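You operate a simulated robot arm through the tools that you are given. There is no shell and no other tool.

Carry out the task below with a simulated robot arm. There is one attempt and no reset: what you move stays moved.

## Task
Move the tester's bobbin to the light box and switch the light on.
Fine: stand it on the middle of the glass; shut the tester lid again and switch the tester off. Set down upright: bobbin. Where these are worked on the way, their far stop is far enough and under half their travel is too little: tester lid.
Where things are to end (x, y in the base frame): bobbin within 30 mm of [490, -120].

Only the result counts: the job must be done as asked and must still hold three seconds after the hand-in. Knocking over, shifting, dropping, spilling or breaking anything else fails it. Lids that push on must go on centred and level and be pressed home; caps that screw on are set level and turned clockwise until they are tight.

## Robot
A 7-joint arm with a two-finger parallel gripper, fixed in place. Base frame: the origin is at the foot of the arm, x ahead of it, y to its left, z up; the work surface is at about z = 0. Readings come in mm, degrees, newtons and seconds.
With the tool pointing down near the work surface it reaches from about 220 to 580 mm from the base axis. Its first joint turns from -66.0 to 66.0 degrees. Payload 2.5 kg.
The TCP is the grasp point between the finger pads, 23 mm short of the fingertips. In the tool frame z runs along the fingers and y along their closing line. Largest opening 94 mm; finger width 38, thickness 10; the body of the gripper, 54 by 96 mm, starts 39 mm behind the TCP.
Orientation is that of the tool frame in the base frame, as [roll, pitch, yaw] about the fixed x, y, z axes, in that order (R = Rz(yaw) Ry(pitch) Rx(roll)). With the fingers straight down and closing along the base's y, the tool's x points along the base's -x, its y along +y and its z along -z.

## Interface
- The arm moves only by the tool play_rows. Its argument "steps" is a list of rows, each a list of 2 entries, a list of its own where there are three numbers: the shift along the tool's x, y, z in mm, then the turn, a rotation vector about the tool's x, y, z in degrees. In form: [[[x, y, z], [ax, ay, az]], ...]. A call has 1 to 20 rows; each row is the pose to reach, as a shift and turn from the pose commanded when the call began, along the tool's axes at that moment. "gripper" is the opening, from 0 (shut) to 1 (fully open), set as the call begins (left out, the last holds). A row lasts 0.2 s, in which the tool goes at most 50 mm and 8.6 degrees; a call with a longer step from one row to the next is refused whole, and so is a gripper value outside its range. A pose out of reach is approached as far as the arm can. The call stops where the force on the tool passes 80 N (or 10 N more than at its start, if that is more) or the arm is blocked; 0.2 s more then pass. The fingers move at their own pace (about 108 mm/s each) and stop on an object; they squeeze with about 32 N. The grip force told is the motor's: it shows also when the fingers shut on nothing. Time passes only in rows, and 0.2 s behind the last, so rows that repeat a pose let the fingers close. It gives the time, the measured TCP pose, the force on the tool (base axes), the opening and the grip force at its end, in the units of the frame above (readings bear some noise), with the torque about the TCP (base axes, N m) and any sound that the robot's microphone picked up.
- Cameras (640 x 400 px; columns grow to the right, rows downward): "scene" is fixed at [112.6, -397.6, 555.2]; the picture's right is [0.89, -0.46, 0.00], its down [-0.22, -0.42, -0.88] and it looks along [0.41, 0.78, -0.47] (base axes); focal length 349 px, centre (320, 200). "wrist" rides on the gripper at [86, 16, -74] in the tool frame; the picture's right is [-0.18, 0.98, 0.00], its down [-0.58, -0.11, -0.81] and it looks along [-0.79, -0.15, 0.59] (tool axes); focal length 243 px, centre (320, 200). There is no depth. A picture from a camera that has moved, and an enlarged one, comes with that camera's place and axes in the base frame and with its lens.
- camera(camera): a new picture of that camera. The clock stands still meanwhile.
- zoom(camera, box): a new picture of the part [left, top, right, bottom] of that camera's present view, enlarged. The clock stands still meanwhile.
- job_done(): hands the job in; it is judged then, once.

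Nothing tells you positions but the pictures and the camera data. Unless the task says otherwise, let go and move clear before handing in.

The tools are called after "Request:" as name(argument=value, ...) on one line, values as JSON. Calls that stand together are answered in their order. play_rows: Moves the arm, as the interface text tells. Its arguments: {"type":"object","properties":{"steps":{"type":"array","items":{"type":"array"}},"gripper":{"type":"number"}},"required":["steps"]} The other tools are called the same way: camera (camera) takes a picture; zoom (camera, box) takes an enlarged picture of a part of a camera's view; job_done () hands the job in.

At the start:

```text
time: 0.0
tool_pos: [380.2, 19.2, 353.1]
ee_rot: [-180.0, 0.0, -180.0]
wrist_force: [0.8, 0.1, -0.3]
wrist_torque: [-0.01, 0.01, 0.0]
opening: 94.0
gripper_force: 0.0
```

scene: 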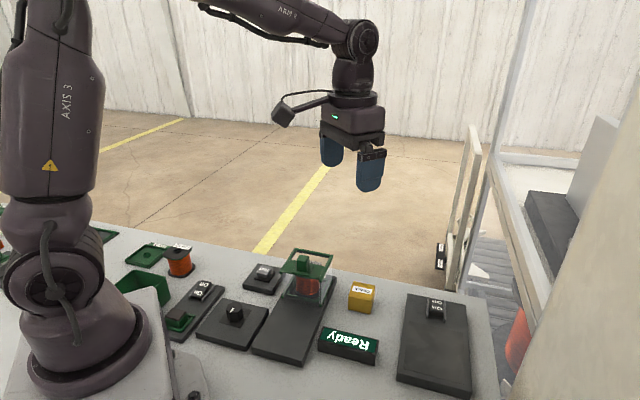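
wrist: 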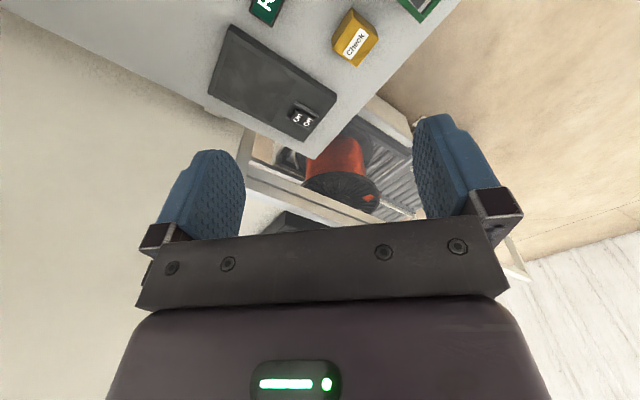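

I see a bench with a tester (dark plate with a green framed lid and an orange bobbin inside), a "Ready" display, a yellow "Check" block, several switches and a dark plate on the right with an ON/OFF switch. I'll take close-ups before moving.

Request:
zoom(camera="scene", box=[220, 230, 400, 370])

Request:
zoom(camera="scene", box=[370, 270, 500, 400])

Request:
zoom(camera="scene", box=[100, 220, 280, 360])

Request:
zoom(camera="wrist", box=[180, 0, 460, 180])

```text
2.86 times, centred on (310, 300) of scene
camera zoom: at [112.6, -397.6, 555.2], right [0.89, -0.46, 0.0], down [-0.22, -0.42, -0.88], along [0.41, 0.78, -0.47], focal length 996 px, centre (349, -86)
```

zoom: 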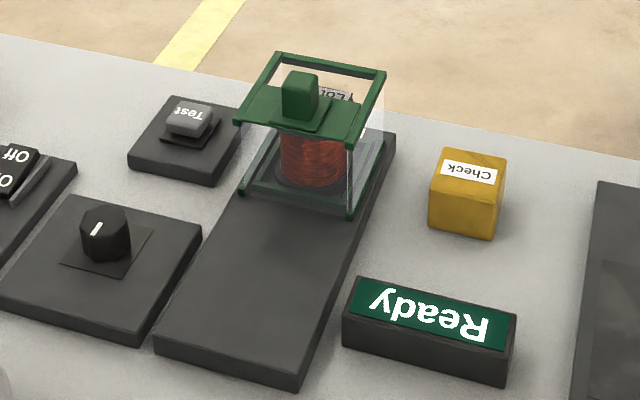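

```text
3.08 times, centred on (435, 335) of scene
camera zoom: at [112.6, -397.6, 555.2], right [0.89, -0.46, 0.0], down [-0.22, -0.42, -0.88], along [0.41, 0.78, -0.47], focal length 1073 px, centre (-34, -215)
```

zoom: 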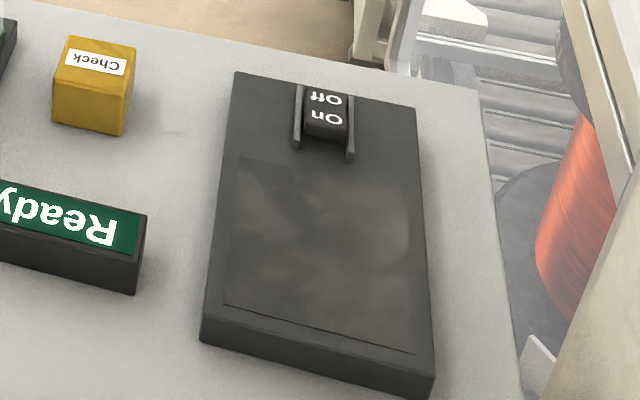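

```text
2.86 times, centred on (190, 290) of scene
camera zoom: at [112.6, -397.6, 555.2], right [0.89, -0.46, 0.0], down [-0.22, -0.42, -0.88], along [0.41, 0.78, -0.47], focal length 996 px, centre (691, -57)
```

zoom: 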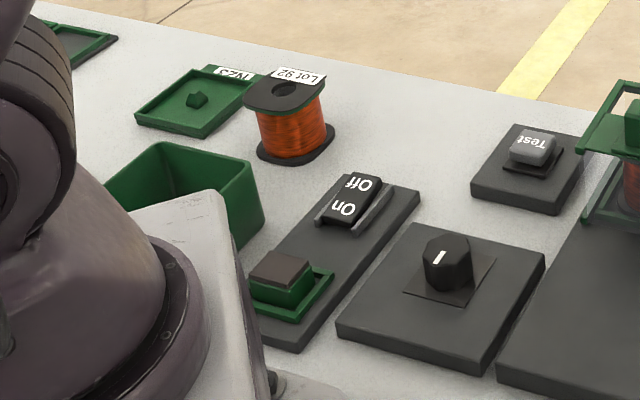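

```text
2.22 times, centred on (320, 90) of wrist
camera zoom: at [294.1, 35.2, 429.0], right [0.18, 0.98, 0.0], down [0.58, -0.11, 0.81], along [0.79, -0.15, -0.59], focal length 539 px, centre (320, 444)
```

zoom: 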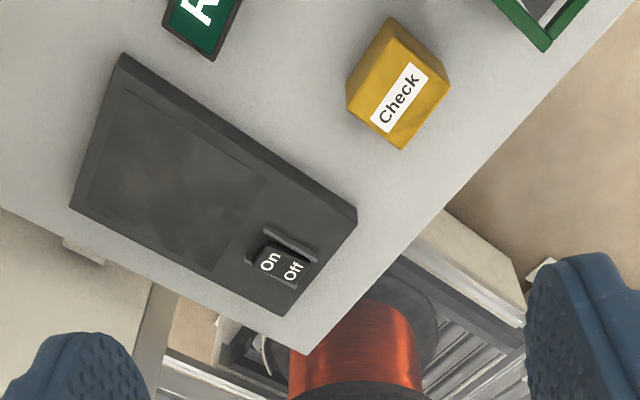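

The glass of the light box is around (490, -120) and the tester bobbin is around (349, 115). I still need to find which switch belongs to the tester and how the lid works, so I'm zooming in tighter.

Request:
zoom(camera="scene", box=[270, 240, 350, 310])

Request:
zoom(camera="scene", box=[150, 270, 240, 350])

Request:
zoom(camera="scene", box=[190, 255, 290, 355])

Request:
zoom(camera="scene", box=[0, 210, 200, 310])

Request:
zoom(camera="scene", box=[410, 285, 470, 330])

```text
5.71 times, centred on (310, 275) of scene
camera zoom: at [112.6, -397.6, 555.2], right [0.89, -0.46, 0.0], down [-0.22, -0.42, -0.88], along [0.41, 0.78, -0.47], focal length 1993 px, centre (377, -229)
```

zoom: 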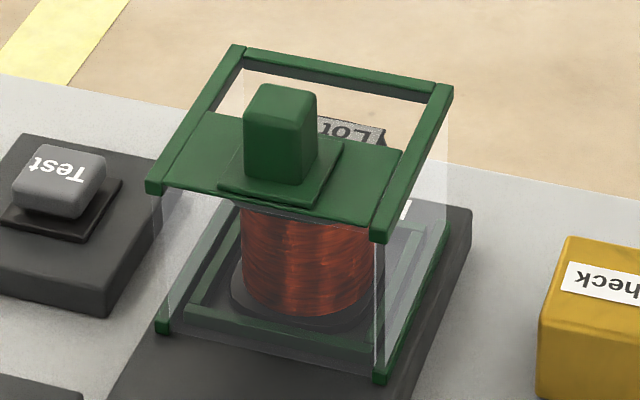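

```text
5.00 times, centred on (195, 310) of scene
camera zoom: at [112.6, -397.6, 555.2], right [0.89, -0.46, 0.0], down [-0.22, -0.42, -0.88], along [0.41, 0.78, -0.47], focal length 1744 px, centre (945, -350)
```

zoom: 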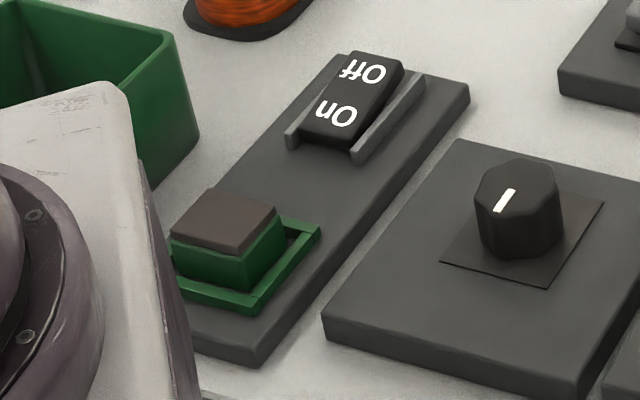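

```text
4.00 times, centred on (240, 305) of scene
camera zoom: at [112.6, -397.6, 555.2], right [0.89, -0.46, 0.0], down [-0.22, -0.42, -0.88], along [0.41, 0.78, -0.47], focal length 1395 px, centre (640, -220)
```

zoom: 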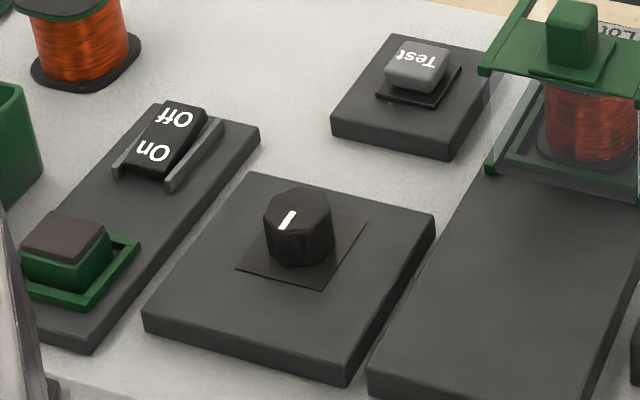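

```text
3.20 times, centred on (100, 260) of scene
camera zoom: at [112.6, -397.6, 555.2], right [0.89, -0.46, 0.0], down [-0.22, -0.42, -0.88], along [0.41, 0.78, -0.47], focal length 1116 px, centre (1024, 8)
```

zoom: 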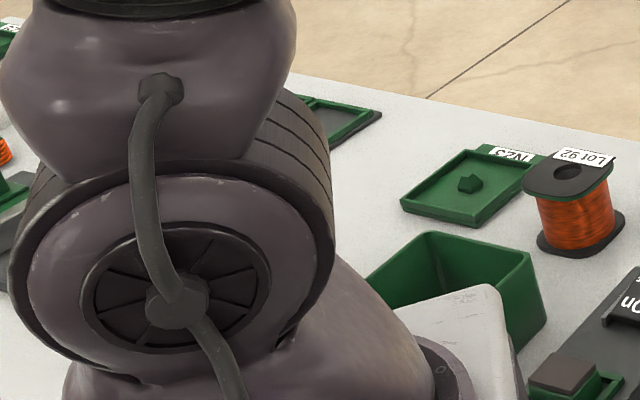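

```text
8.89 times, centred on (440, 308) of scene
camera zoom: at [112.6, -397.6, 555.2], right [0.89, -0.46, 0.0], down [-0.22, -0.42, -0.88], along [0.41, 0.78, -0.47], focal length 3100 px, centre (-747, -756)
```

zoom: 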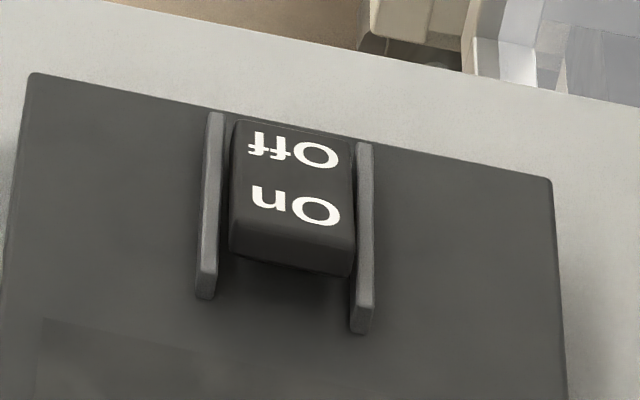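

The tester's box is about 86 mm square around (359, 132), turned 45°, with its top near z = 92 and a green knob above that. I'm moving the wrist camera in along the tester plate to look closer.

Request:
play_rows(steps=[[[23, 5, 29], [0, 0, -7.5]], [[47, 10, 58], [0, 0, -15]], [[70, 15, 87], [0, 0, -22.5]], [[93, 21, 115], [0, 0, -30]], [[117, 26, 144], [0, 0, -37.5]], [[140, 31, 173], [0, 0, -45]]], gripper=1)

Request:
camera(camera="wrist")

Request:
camera(camera="scene")

```text
time: 1.4
tool_pos: [241.9, 52.6, 180.8]
ee_rot: [179.9, -0.1, -134.8]
wrist_force: [-0.1, 0.0, 0.2]
wrist_torque: [0.0, 0.02, 0.0]
opening: 94.2
gripper_force: 0.1
```

```text
taken
camera wrist: at [168.9, 2.3, 255.2], right [-0.57, 0.82, 0.0], down [0.49, 0.34, 0.81], along [0.66, 0.46, -0.59], focal length 243 px, centre (320, 200)
```

wrist: 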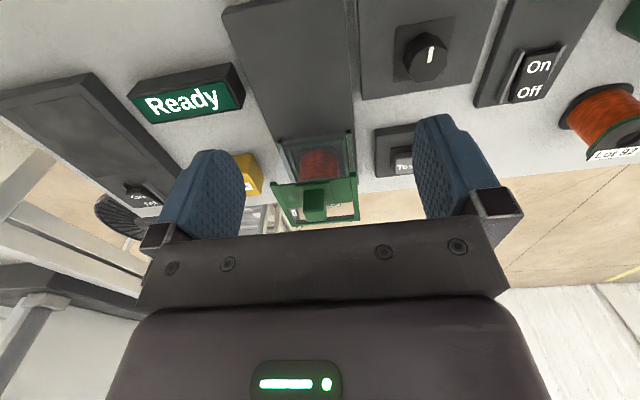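

```text
taken
```

scene: 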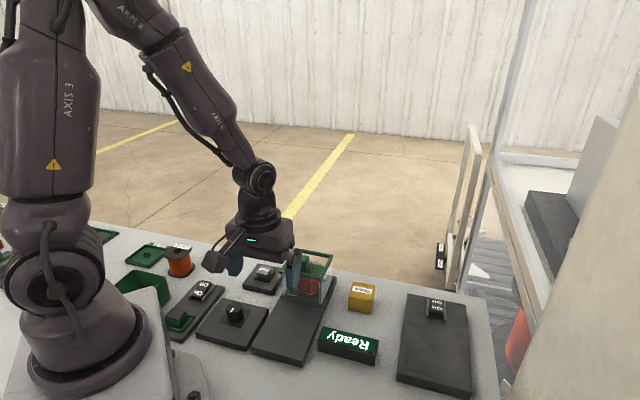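

Request:
zoom(camera="wrist", box=[250, 110, 380, 230])

Request:
zoom(camera="wrist", box=[360, 0, 640, 180])

Request:
zoom(camera="wrist", box=[0, 40, 260, 220])

```text
3.33 times, centred on (315, 170) of wrist
camera zoom: at [168.9, 2.3, 255.2], right [-0.57, 0.82, 0.0], down [0.49, 0.34, 0.81], along [0.66, 0.46, -0.59], focal length 809 px, centre (337, 300)
```

zoom: 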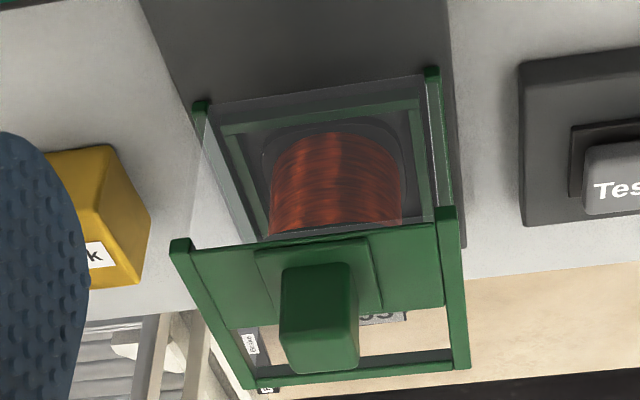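

```text
2.22 times, centred on (500, 90) of wrist
camera zoom: at [168.9, 2.3, 255.2], right [-0.57, 0.82, 0.0], down [0.49, 0.34, 0.81], along [0.66, 0.46, -0.59], focal length 539 px, centre (-80, 444)
```

zoom: 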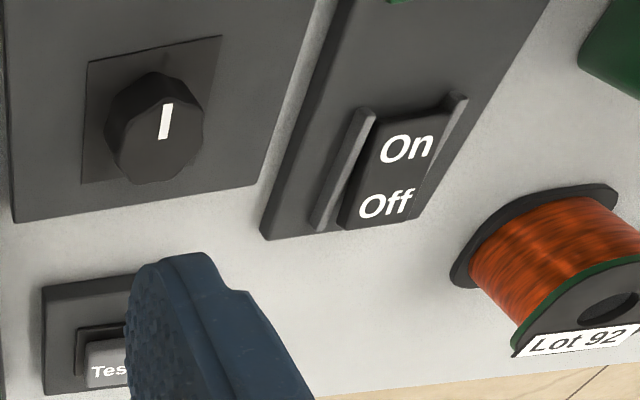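

```text
2.22 times, centred on (130, 130) of wrist
camera zoom: at [168.9, 2.3, 255.2], right [-0.57, 0.82, 0.0], down [0.49, 0.34, 0.81], along [0.66, 0.46, -0.59], focal length 539 px, centre (742, 356)
```

zoom: 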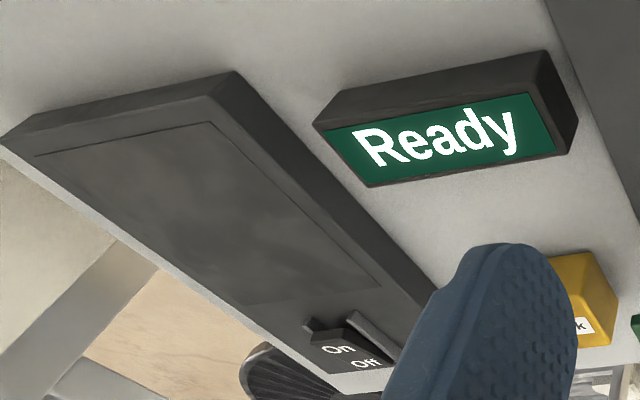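

The box has a green panel with a knob over the front half of its top, glass sides and an inner nest around the bobbin. I'm looking closer at its edges to work out how it opens.

Request:
zoom(camera="wrist", box=[280, 120, 370, 176])

Request:
zoom(camera="wrist", box=[265, 170, 365, 232])

Request:
zoom(camera="scene", box=[285, 245, 345, 310])

```text
7.11 times, centred on (325, 148) of wrist
camera zoom: at [168.9, 2.3, 255.2], right [-0.57, 0.82, 0.0], down [0.49, 0.34, 0.81], along [0.66, 0.46, -0.59], focal length 1725 px, centre (284, 570)
```

zoom: 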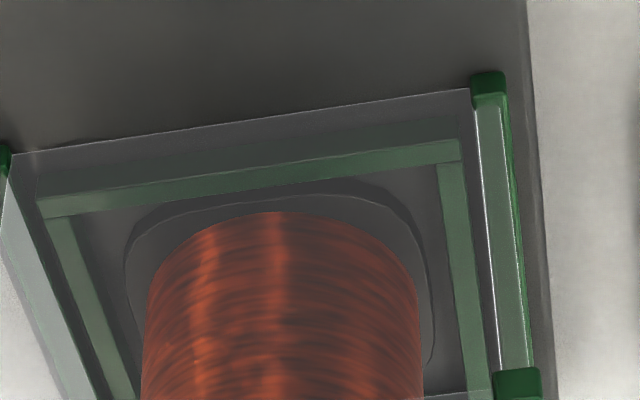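

```text
6.40 times, centred on (315, 201) of wrist
camera zoom: at [168.9, 2.3, 255.2], right [-0.57, 0.82, 0.0], down [0.49, 0.34, 0.81], along [0.66, 0.46, -0.59], focal length 1553 px, centre (352, 194)
```

zoom: 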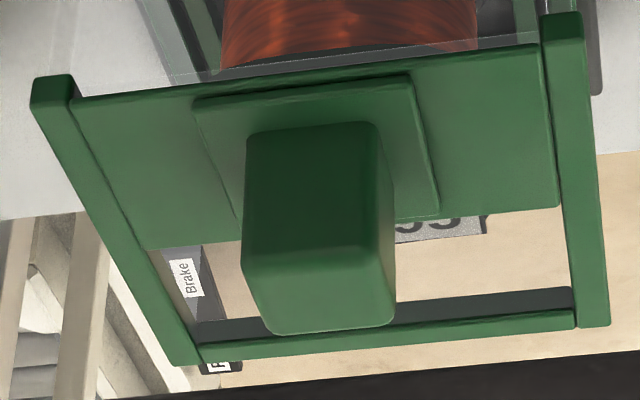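

```text
6.15 times, centred on (315, 278) of scene
camera zoom: at [112.6, -397.6, 555.2], right [0.89, -0.46, 0.0], down [-0.22, -0.42, -0.88], along [0.41, 0.78, -0.47], focal length 2146 px, centre (351, -277)
```

zoom: 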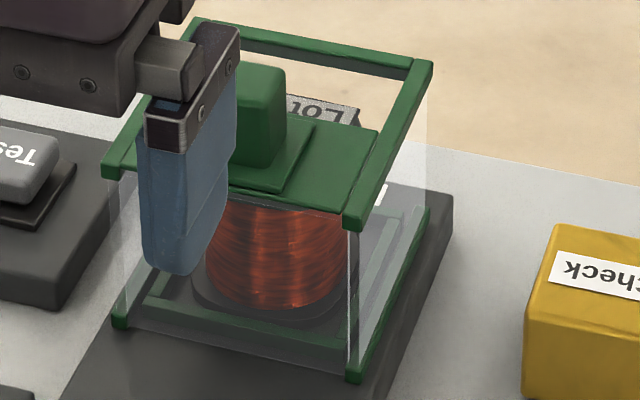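

Next I'm checking the state of both rockers and the item beside the left one, to tell which switch belongs to the tester.

Request:
zoom(camera="wrist", box=[470, 20, 590, 120])

Request:
zoom(camera="scene", box=[180, 275, 230, 310])

Request:
zoom(camera="scene", box=[155, 295, 215, 345])

Request:
zoom(camera="wrist", box=[100, 150, 200, 220])

Request:
zoom(camera="wrist", box=[560, 0, 640, 60])

```text
4.00 times, centred on (530, 70) of wrist
camera zoom: at [168.9, 2.3, 255.2], right [-0.57, 0.82, 0.0], down [0.49, 0.34, 0.81], along [0.66, 0.46, -0.59], focal length 970 px, centre (-520, 720)
```

zoom: 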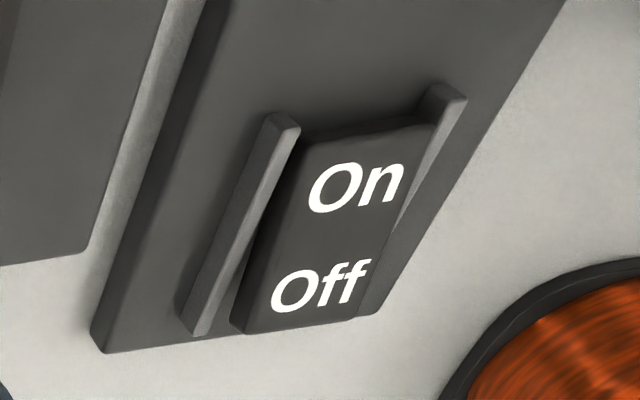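

```text
11.43 times, centred on (205, 292) of scene
camera zoom: at [112.6, -397.6, 555.2], right [0.89, -0.46, 0.0], down [-0.22, -0.42, -0.88], along [0.41, 0.78, -0.47], focal length 3986 px, centre (1634, -857)
```

zoom: 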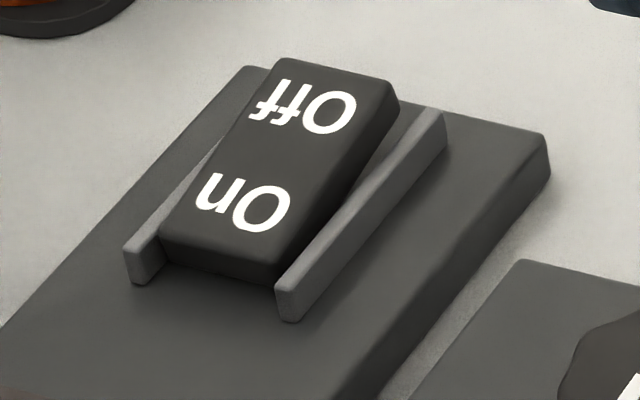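

```text
8.00 times, centred on (185, 320) of scene
camera zoom: at [112.6, -397.6, 555.2], right [0.89, -0.46, 0.0], down [-0.22, -0.42, -0.88], along [0.41, 0.78, -0.47], focal length 2790 px, centre (1400, -760)
```

zoom: 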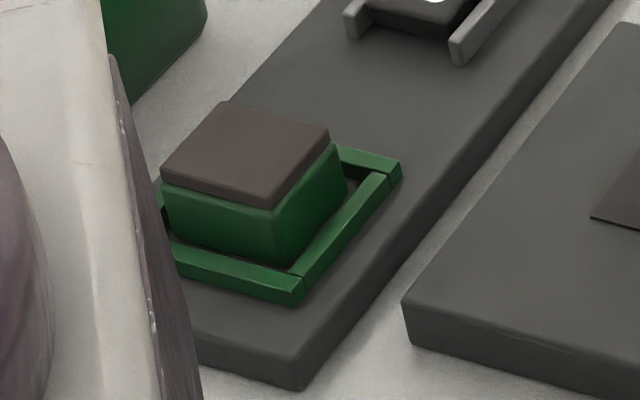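

```text
5.71 times, centred on (150, 185) of wrist
camera zoom: at [168.9, 2.3, 255.2], right [-0.57, 0.82, 0.0], down [0.49, 0.34, 0.81], along [0.66, 0.46, -0.59], focal length 1386 px, centre (1291, 286)
```

zoom: 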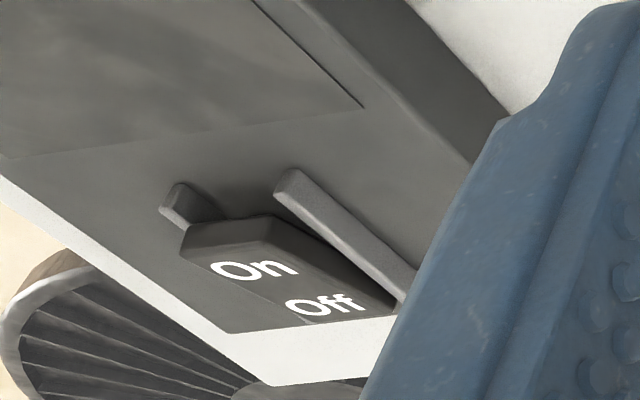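

```text
6.67 times, centred on (600, 30) of wrist
camera zoom: at [168.9, 2.3, 255.2], right [-0.57, 0.82, 0.0], down [0.49, 0.34, 0.81], along [0.66, 0.46, -0.59], focal length 1618 px, centre (-1547, 1333)
```

zoom: 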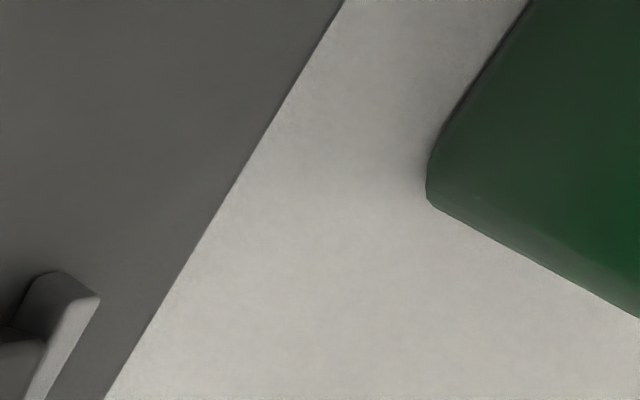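

The left rocker, near (148, 230), is On and the light box rocker is Off. Before deciding which switch is the tester's, I'll rise and look at the part of the bench on the right that the scene camera misses.

Request:
play_rows(steps=[[[0, 0, -40], [0, 0, 8]], [[0, 0, -80], [0, 0, 16]], [[0, 0, -120], [0, 0, 24]], [[0, 0, -160], [0, 0, 32]], [[0, 0, -170], [0, 0, 40]], [[0, 0, -170], [0, 0, 48]], [[0, 0, -170], [0, 0, 56]], [[0, 0, -170], [0, 0, 64]], [[0, 0, -170], [0, 0, 72]], [[0, 0, -170], [0, 0, 80]], [[0, 0, -170], [0, 0, 88]], [[0, 0, -170], [0, 0, 95]]])

Request:
camera(camera="wrist")

```text
time: 4.0
tool_pos: [239.5, 49.6, 351.5]
ee_rot: [-180.0, 0.1, 129.8]
wrist_force: [0.2, 0.4, -0.1]
wrist_torque: [-0.03, -0.01, -0.02]
opening: 93.8
gripper_force: 0.0
```

```text
taken
camera wrist: at [197.2, 126.5, 426.0], right [0.87, 0.49, 0.0], down [0.29, -0.52, 0.81], along [0.39, -0.7, -0.59], focal length 243 px, centre (320, 200)
```

wrist: 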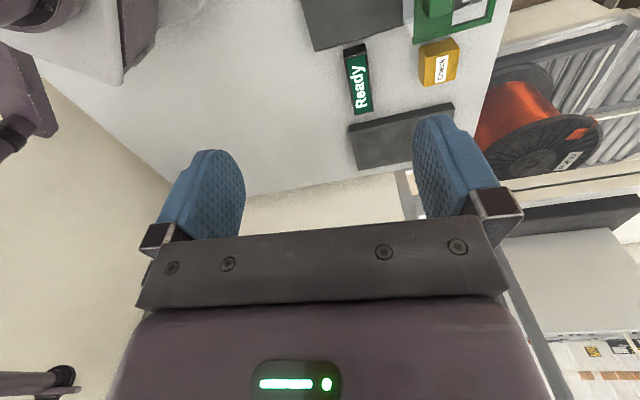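

The bench ends beyond the light box, so there are no hidden controls on that side. Now I'm turning to look at the left side.

Request:
play_rows(steps=[[[0, 0, 0], [0, 0, -8]], [[0, 0, 0], [0, 0, -16]], [[0, 0, 0], [0, 0, -24]], [[0, 0, 0], [0, 0, -32]], [[0, 0, 0], [0, 0, -40]], [[0, 0, 0], [0, 0, -48]], [[0, 0, 0], [0, 0, -56]], [[0, 0, 0], [0, 0, -64]], [[0, 0, 0], [0, 0, -72]], [[0, 0, 0], [0, 0, -80]], [[0, 0, 0], [0, 0, -88]], [[0, 0, 0], [0, 0, -96]], [[0, 0, 0], [0, 0, -104]], [[0, 0, 0], [0, 0, -112]], [[0, 0, 0], [0, 0, -120]], [[0, 0, 0], [0, 0, -128]], [[0, 0, 0], [0, 0, -135]]])

Request:
camera(camera="wrist")

Request:
zoom(camera="wrist", box=[240, 0, 640, 220])

```text
time: 7.6
tool_pos: [241.4, 50.5, 351.3]
ee_rot: [-180.0, 0.0, -94.8]
wrist_force: [-0.3, -0.3, 0.5]
wrist_torque: [-0.01, 0.03, -0.05]
opening: 94.0
gripper_force: 0.1
```

```text
taken
camera wrist: at [217.3, -34.7, 426.2], right [-0.96, 0.27, 0.0], down [0.16, 0.57, 0.81], along [0.21, 0.78, -0.59], focal length 243 px, centre (320, 200)
```

wrist: 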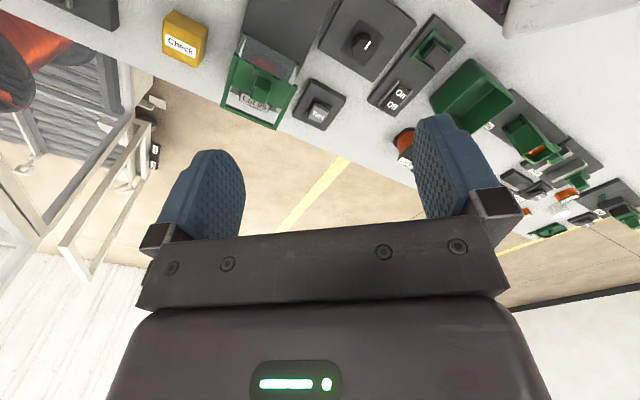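

```text
1.60 times, centred on (440, 110) of wrist
camera zoom: at [217.3, -34.7, 426.2], right [-0.96, 0.27, 0.0], down [0.16, 0.57, 0.81], along [0.21, 0.78, -0.59], focal length 388 px, centre (128, 344)
```

zoom: 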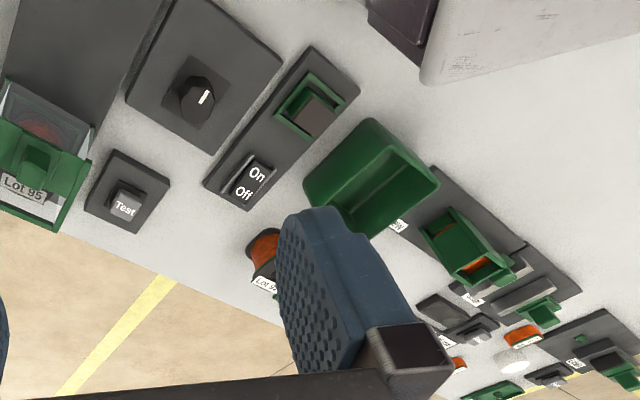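

There are more devices further left. I'm reading their labels to be sure which one is the tester.

Request:
zoom(camera="wrist", box=[480, 90, 580, 160])

Request:
zoom(camera="wrist", box=[520, 150, 640, 240])

Request:
zoom(camera="wrist", box=[360, 10, 480, 120])

Request:
zoom(camera="wrist", box=[215, 30, 315, 135])

```text
5.71 times, centred on (530, 125) of wrist
camera zoom: at [217.3, -34.7, 426.2], right [-0.96, 0.27, 0.0], down [0.16, 0.57, 0.81], along [0.21, 0.78, -0.59], focal length 1386 px, centre (-880, 629)
```

zoom: 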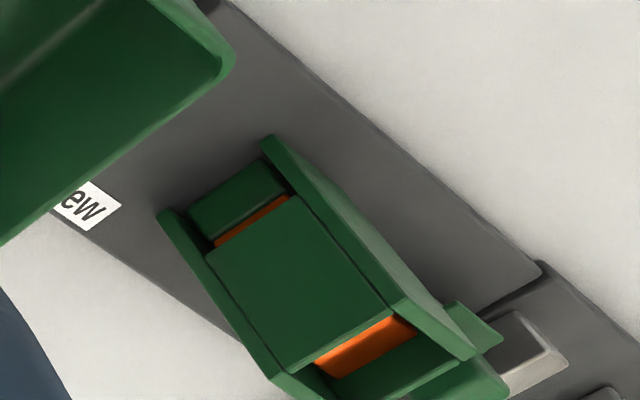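

```text
4.44 times, centred on (580, 195) of wrist
camera zoom: at [217.3, -34.7, 426.2], right [-0.96, 0.27, 0.0], down [0.16, 0.57, 0.81], along [0.21, 0.78, -0.59], focal length 1078 px, centre (-836, 222)
```

zoom: 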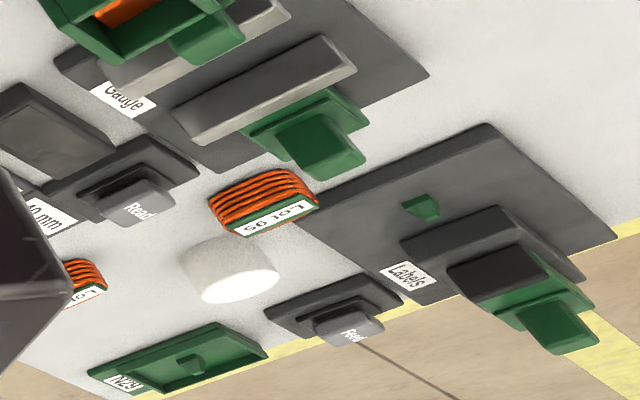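

```text
3.64 times, centred on (420, 65) of wrist
camera zoom: at [217.3, -34.7, 426.2], right [-0.96, 0.27, 0.0], down [0.16, 0.57, 0.81], along [0.21, 0.78, -0.59], focal length 882 px, centre (-44, 691)
```

zoom: 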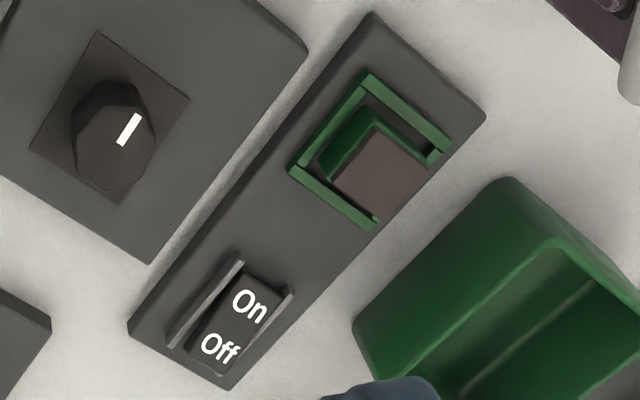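

```text
3.81 times, centred on (265, 82) of wrist
camera zoom: at [217.3, -34.7, 426.2], right [-0.96, 0.27, 0.0], down [0.16, 0.57, 0.81], along [0.21, 0.78, -0.59], focal length 924 px, centre (530, 648)
```

zoom: 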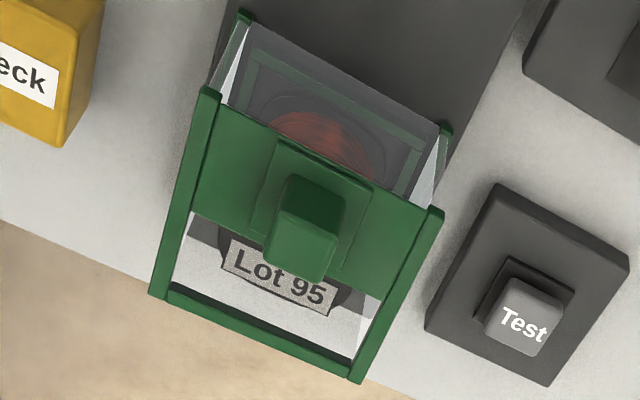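

The only devices in reach are the tester group, and its On/Off rocker is the labelled switch. The hood looks as if it slides along the free length of its plate toward the robot. I'm moving above the knob, with the fingers ready to close fore and aft along the slide direction.

Request:
play_rows(steps=[[[-4.5, -5.8, 7.7], [0, 0, 7.66]], [[-9, -11.5, 15.4], [0, 0, 15.3]], [[-13.4, -17.3, 23.1], [0, 0, 23]], [[-17.9, -23, 30.8], [0, 0, 30.6]], [[-22.4, -28.8, 38.5], [0, 0, 38.3]], [[-26.8, -34.5, 46.2], [0, 0, 46]], [[-31.3, -40.2, 53.9], [0, 0, 53.6]], [[-35.7, -46, 61.6], [0, 0, 61.3]], [[-40.2, -51.7, 69.3], [0, 0, 68.9]], [[-44.7, -57.5, 77], [0, 0, 76.6]], [[-49.1, -63.2, 84.7], [0, 0, 84.2]], [[-53.6, -69, 92.4], [0, 0, 91.9]], [[-58.1, -74.7, 100.1], [0, 0, 99.6]], [[-62.5, -80.4, 107.8], [0, 0, 107.2]], [[-67, -86.2, 115.5], [0, 0, 114.9]], [[-71.5, -92, 123.2], [0, 0, 122.5]], [[-75.9, -97.6, 131], [0, 0, 130.2]]])

Request:
camera(camera="wrist")

Request:
camera(camera="scene")

```text
time: 11.2
tool_pos: [344.7, 117.3, 221.2]
ee_rot: [179.9, 0.0, 134.6]
wrist_force: [-0.2, 0.3, 0.1]
wrist_torque: [0.04, 0.0, 0.01]
opening: 94.0
gripper_force: 0.0
```

```text
taken
camera wrist: at [296.3, 190.5, 294.8], right [0.83, 0.56, 0.0], down [0.33, -0.49, 0.81], along [0.45, -0.67, -0.59], focal length 243 px, centre (320, 200)
```

wrist: 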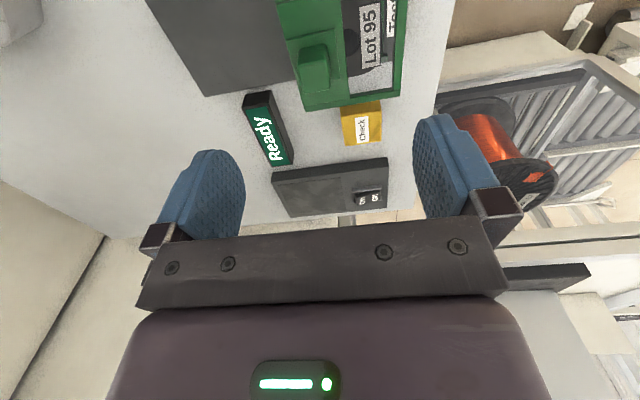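

```text
taken
```

scene: 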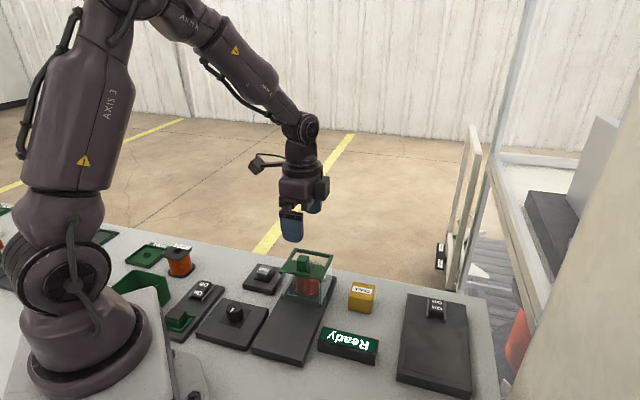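

Request:
zoom(camera="wrist", box=[240, 0, 440, 125])

Request:
zoom(camera="wrist", box=[340, 0, 440, 65])

```text
3.20 times, centred on (340, 62) of wrist
camera zoom: at [296.3, 190.5, 294.8], right [0.83, 0.56, 0.0], down [0.33, -0.49, 0.81], along [0.45, -0.67, -0.59], focal length 776 px, centre (256, 640)
```

zoom: 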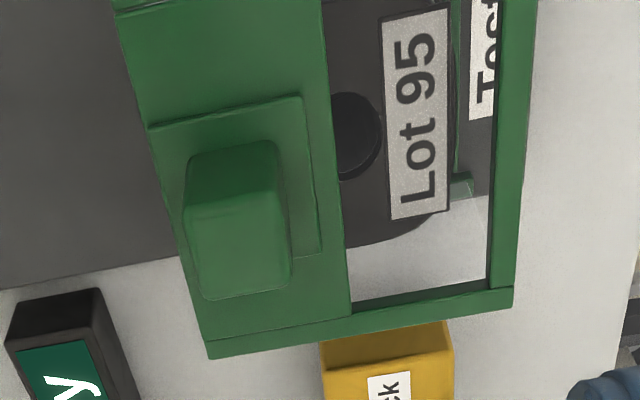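

```text
6.15 times, centred on (390, 32) of wrist
camera zoom: at [296.3, 190.5, 294.8], right [0.83, 0.56, 0.0], down [0.33, -0.49, 0.81], along [0.45, -0.67, -0.59], focal length 1493 px, centre (-111, 1231)
```

zoom: 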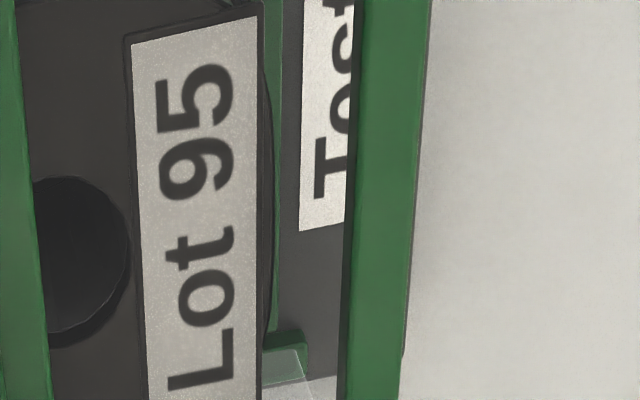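

The plate carries a "Tester" label, and the knob's centre is about (343, 115) with its top near z = 120. I'm half-closing the fingers and lowering around the knob, with the fingertips held just above the panel.

Request:
play_rows(steps=[[[-0.3, -1.5, 30], [0, 0, 0]], [[-0.7, -3, 60], [0, 0, 0]], [[-0.7, -3, 80], [0, 0, 0]], [[-0.7, -3, 92], [0, 0, 0]], [[-0.7, -3, 95], [0, 0, 0]]], gripper=0.55)

Request:
zoom(camera="scene", box=[260, 230, 360, 310])

Request:
camera(camera="wrist")

```text
time: 12.4
tool_pos: [342.6, 114.8, 125.3]
ee_rot: [-179.9, 0.0, 134.8]
wrist_force: [0.3, 0.3, -0.8]
wrist_torque: [-0.02, 0.01, 0.04]
opening: 51.6
gripper_force: 0.0
```

```text
5.00 times, centred on (310, 270) of scene
camera zoom: at [112.6, -397.6, 555.2], right [0.89, -0.46, 0.0], down [-0.22, -0.42, -0.88], along [0.41, 0.78, -0.47], focal length 1744 px, centre (370, -150)
```

zoom: 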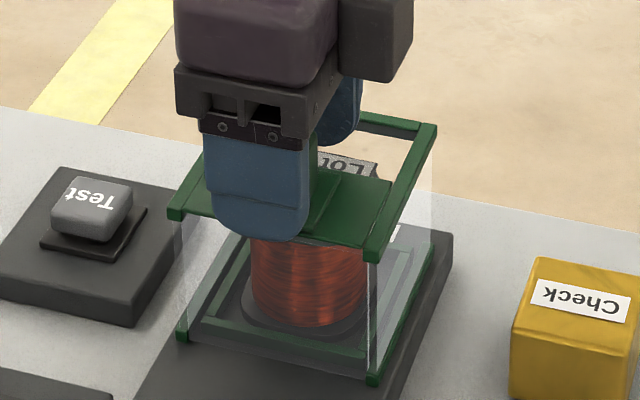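

```text
taken
camera wrist: at [293.5, 187.1, 200.0], right [0.83, 0.56, 0.0], down [0.33, -0.49, 0.81], along [0.45, -0.67, -0.59], focal length 243 px, centre (320, 200)
```

wrist: 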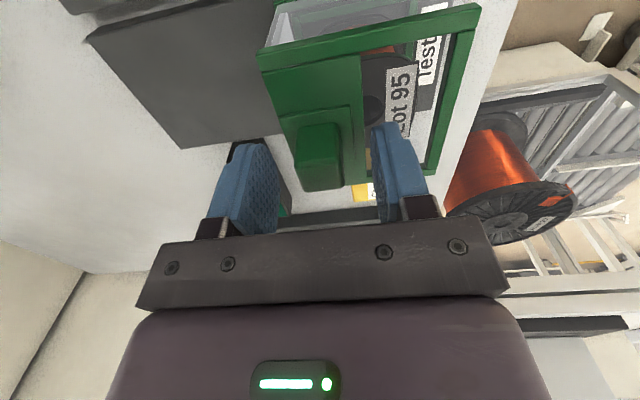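

The fingers straddle the knob, so I'm closing on it.

Request:
play_rows(steps=[[[0, 0, 0], [0, 0, 0]], [[0, 0, 0], [0, 0, 0]], [[0, 0, 0], [0, 0, 0]]], gripper=0)

Request:
zoom(camera="wrist", box=[220, 0, 500, 220])

```text
time: 13.2
tool_pos: [343.5, 114.0, 125.3]
ee_rot: [-180.0, -0.1, 134.9]
wrist_force: [1.2, 0.8, -5.0]
wrist_torque: [-0.15, -0.37, 0.47]
opening: 21.8
gripper_force: 44.7
```

```text
1.82 times, centred on (360, 110) of wrist
camera zoom: at [293.4, 186.9, 200.0], right [0.83, 0.56, 0.0], down [0.33, -0.49, 0.81], along [0.45, -0.67, -0.59], focal length 441 px, centre (247, 364)
```

zoom: 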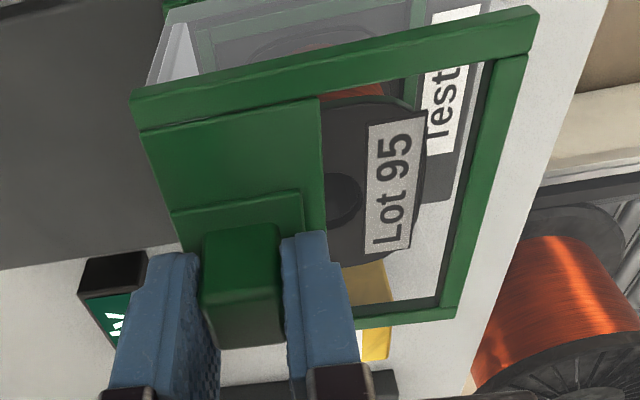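

The knob is held at a 22 mm opening. I'm pulling it gently a few mm along the plate toward the robot to see whether it slides.

Request:
play_rows(steps=[[[0, -2, 0], [0, 0, 0]], [[0, -4, 0], [0, 0, 0]], [[0, -6, 0], [0, 0, 0]], [[0, -8, 0], [0, 0, 0]]])

Request:
zoom(camera="scene", box=[260, 230, 360, 310])

```text
time: 14.2
tool_pos: [337.3, 107.5, 125.0]
ee_rot: [180.0, 0.2, 134.7]
wrist_force: [6.1, -4.3, -2.8]
wrist_torque: [0.74, 0.7, 1.01]
opening: 21.9
gripper_force: 45.4
```

```text
5.00 times, centred on (310, 270) of scene
camera zoom: at [112.6, -397.6, 555.1], right [0.89, -0.46, 0.0], down [-0.22, -0.42, -0.88], along [0.41, 0.78, -0.47], focal length 1744 px, centre (370, -150)
```

zoom: 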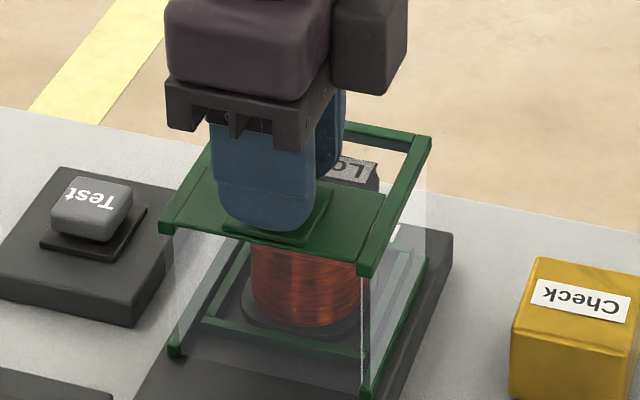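

The hood slides and the bobbin stays where it is. I'm continuing toward the far stop and watching the side force.

Request:
play_rows(steps=[[[0, -5, 0], [0, 0, 0]], [[0, -10, 0], [0, 0, 0]], [[0, -15, 0], [0, 0, 0]], [[0, -20, 0], [0, 0, 0]], [[0, -25, 0], [0, 0, 0]]])

```text
time: 15.4
tool_pos: [319.7, 91.5, 125.8]
ee_rot: [180.0, 0.0, 134.8]
wrist_force: [14.4, -12.0, -14.6]
wrist_torque: [0.22, 0.42, 1.1]
opening: 21.9
gripper_force: 44.7
```

The side force has reached about 19 N, so the true slide line is turned slightly from my path. I'm shifting 1 mm sideways to relieve it and measure the stiffness.

Request:
play_rows(steps=[[[-0.5, 0, 0], [0, 0, 0]], [[-1, 0, 0], [0, 0, 0]], [[-1, 0, 0], [0, 0, 0]]])

```text
time: 16.2
tool_pos: [319.5, 91.5, 125.6]
ee_rot: [180.0, -0.1, 134.9]
wrist_force: [0.6, -4.1, -8.5]
wrist_torque: [-0.68, -1.14, 0.61]
opening: 21.8
gripper_force: 45.2
```

One mm relieved about 15 N, so the slide line is turned about 2° from mine. I'm continuing with that correction.

Request:
play_rows(steps=[[[-0.35, -5, 0], [0, 0, 0]], [[-0.6, -10, 0], [0, 0, 0]], [[-0.8, -15, 0], [0, 0, 0]], [[-1.0, -20, 0], [0, 0, 0]], [[-1.2, -25, 0], [0, 0, 0]], [[-1.4, -30, 0], [0, 0, 0]], [[-1.6, -35, 0], [0, 0, 0]], [[-1.8, -40, 0], [0, 0, 0]]])

Request:
camera(camera="scene")

```text
time: 18.0
tool_pos: [292.1, 63.1, 124.3]
ee_rot: [-180.0, -0.1, 134.9]
wrist_force: [-15.3, 16.5, 22.8]
wrist_torque: [0.26, -0.06, 0.43]
opening: 22.1
gripper_force: 45.0
```

```text
taken
```

scene: 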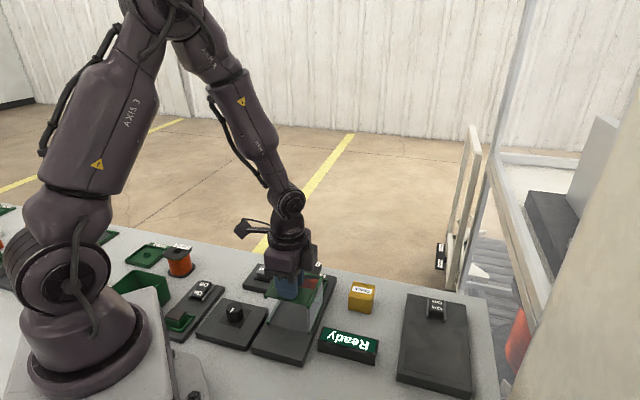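

I over-corrected: there is now about 22 N sideways the other way and 23 N upward. I'm easing back in both directions.

Request:
play_rows(steps=[[[0.7, 0, -0.6], [0, 0, 0]], [[1.4, 0, -1.2], [0, 0, 0]], [[1.4, 0, -1.2], [0, 0, 0]]])

Request:
zoom(camera="scene", box=[230, 240, 370, 370])

```text
time: 18.8
tool_pos: [291.2, 61.6, 125.2]
ee_rot: [-179.8, -0.1, 134.9]
wrist_force: [-7.5, 8.3, -24.7]
wrist_torque: [0.13, -0.77, 0.93]
opening: 21.4
gripper_force: 44.7
```

```text
3.08 times, centred on (300, 305) of scene
camera zoom: at [112.7, -397.6, 555.1], right [0.89, -0.46, 0.0], down [-0.22, -0.42, -0.88], along [0.41, 0.78, -0.47], focal length 1073 px, centre (382, -123)
```

zoom: 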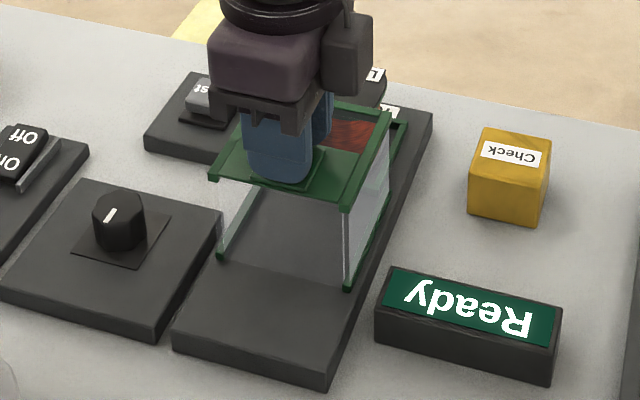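

The hood has moved about 73 mm and its rear is still partly over the bobbin. I'm trimming the forces and continuing.

Request:
play_rows(steps=[[[0.5, -2, 0.5], [0, 0, 0]], [[0.5, -6, 0.5], [0, 0, 0]], [[0.5, -10, 0.5], [0, 0, 0]], [[0.5, -15, 0.5], [0, 0, 0]], [[0.5, -20, 0.5], [0, 0, 0]]])

```text
time: 20.0
tool_pos: [277.3, 48.1, 126.5]
ee_rot: [180.0, 0.1, 134.9]
wrist_force: [3.9, -2.0, -31.5]
wrist_torque: [-0.4, -0.16, 1.01]
opening: 21.9
gripper_force: 45.5
```

Request:
play_rows(steps=[[[0, -3, 0.7], [0, 0, 0]], [[0, -7, 0.7], [0, 0, 0]], [[0, -11, 0.7], [0, 0, 0]], [[0, -15, 0.7], [0, 0, 0]], [[0, -19, 0.7], [0, 0, 0]], [[0, -23, 0.7], [0, 0, 0]]])

Request:
zoom(camera="scene", box=[230, 240, 370, 370])

```text
time: 21.4
tool_pos: [262.7, 33.8, 126.7]
ee_rot: [179.9, 0.0, 134.9]
wrist_force: [13.0, 2.2, -28.4]
wrist_torque: [-0.11, 0.53, 0.63]
opening: 21.8
gripper_force: 45.2
```

```text
3.08 times, centred on (300, 305) of scene
camera zoom: at [112.7, -397.6, 555.1], right [0.89, -0.46, 0.0], down [-0.22, -0.42, -0.88], along [0.41, 0.78, -0.47], focal length 1073 px, centre (382, -123)
```

zoom: 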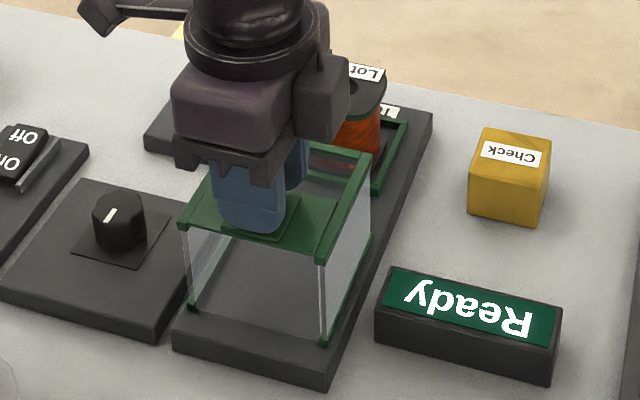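

The bobbin is nearly clear of the hood. I'm going on in small steps toward the stop.

Request:
play_rows(steps=[[[0, -2, 0.7], [0, 0, 0]], [[0, -4, 0.7], [0, 0, 0]], [[0, -6, 0.7], [0, 0, 0]], [[0, -8, 0.7], [0, 0, 0]]])

```text
time: 22.4
tool_pos: [261.4, 33.3, 125.9]
ee_rot: [178.8, 0.5, 135.3]
wrist_force: [36.3, 62.4, -23.6]
wrist_torque: [0.07, 0.31, -0.92]
opening: 22.5
gripper_force: 44.4
```

The hood is at its far stop after about 115 mm of travel. I'm easing off the push and then letting go.

Request:
play_rows(steps=[[[0, 3, 0], [0, 0, 0]], [[0, 6, 0], [0, 0, 0]], [[0, 6.5, 0], [0, 0, 0]]])

Request:
zoom(camera="scene", box=[230, 240, 370, 370])

```text
time: 23.2
tool_pos: [262.4, 33.0, 125.8]
ee_rot: [179.7, 0.2, 135.0]
wrist_force: [13.8, 24.3, 32.0]
wrist_torque: [-0.07, 0.51, 0.14]
opening: 22.0
gripper_force: 44.4
```

```text
3.08 times, centred on (300, 305) of scene
camera zoom: at [112.5, -397.7, 555.2], right [0.89, -0.46, 0.0], down [-0.22, -0.42, -0.88], along [0.41, 0.78, -0.47], focal length 1073 px, centre (382, -123)
```

zoom: 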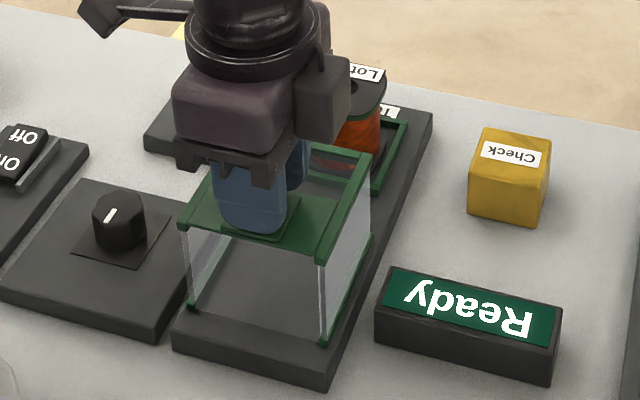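

Request:
play_rows(steps=[[[0, 1.5, -0.7], [0, 0, 0]], [[0, 1.5, -0.7], [0, 0, 0]]])

Request:
play_rows(steps=[[[0, 0, 0], [0, 0, 0]], [[0, 0, 0], [0, 0, 0]], [[0, 0, 0], [0, 0, 0]]], gripper=0.55)

```text
time: 23.8
tool_pos: [263.0, 31.9, 128.2]
ee_rot: [179.8, 0.3, 134.9]
wrist_force: [11.9, 16.8, 27.4]
wrist_torque: [-0.44, -0.03, 0.74]
opening: 22.0
gripper_force: 45.1
```

```text
time: 24.6
tool_pos: [260.8, 32.0, 125.0]
ee_rot: [-179.9, 0.0, 134.8]
wrist_force: [-0.2, -0.4, -0.4]
wrist_torque: [-0.01, -0.02, 0.0]
opening: 51.6
gripper_force: 0.1
```

Released, and the hood is open. I'm rising straight up and moving over the bobbin for a good look before grasping.

Request:
play_rows(steps=[[[0, 0, -30], [0, 0, 0]], [[0, 0, -70], [0, 0, 0]], [[0, 0, -110], [0, 0, 0]], [[0, 35, -120], [0, 0, 0]]], gripper=1)

Request:
camera(camera="scene")

Request:
camera(camera="wrist")

Request:
zoom(camera="scene", box=[240, 240, 370, 360])

```text
time: 25.6
tool_pos: [287.7, 57.1, 246.8]
ee_rot: [180.0, 0.0, 134.8]
wrist_force: [0.0, 0.7, -0.1]
wrist_torque: [-0.04, 0.02, 0.02]
opening: 94.0
gripper_force: 0.1
```

```text
taken
```

scene: 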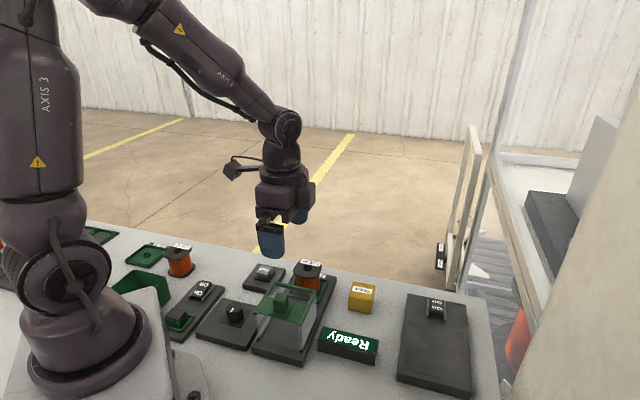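

```text
taken
camera wrist: at [236.8, 129.4, 320.9], right [0.83, 0.56, 0.0], down [0.33, -0.49, 0.81], along [0.45, -0.67, -0.59], focal length 243 px, centre (320, 200)
```

wrist: 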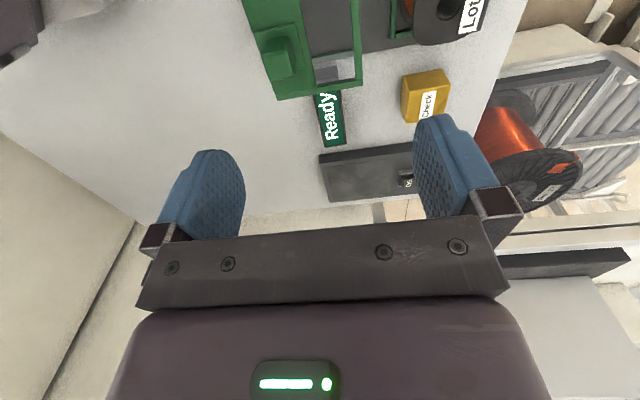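

```text
3.33 times, centred on (305, 300) of scene
camera zoom: at [112.5, -397.7, 555.2], right [0.89, -0.46, 0.0], down [-0.22, -0.42, -0.88], along [0.41, 0.78, -0.47], focal length 1163 px, centre (370, -133)
```

zoom: 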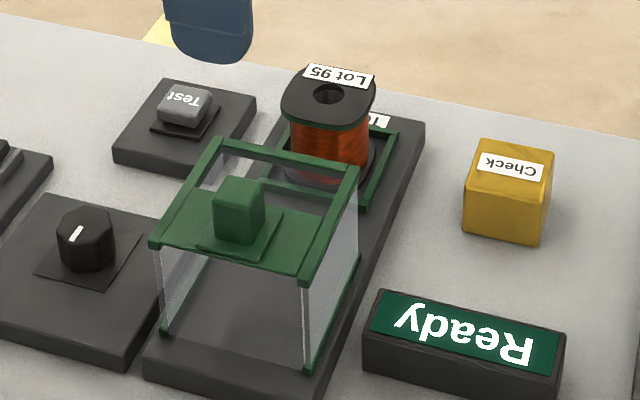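

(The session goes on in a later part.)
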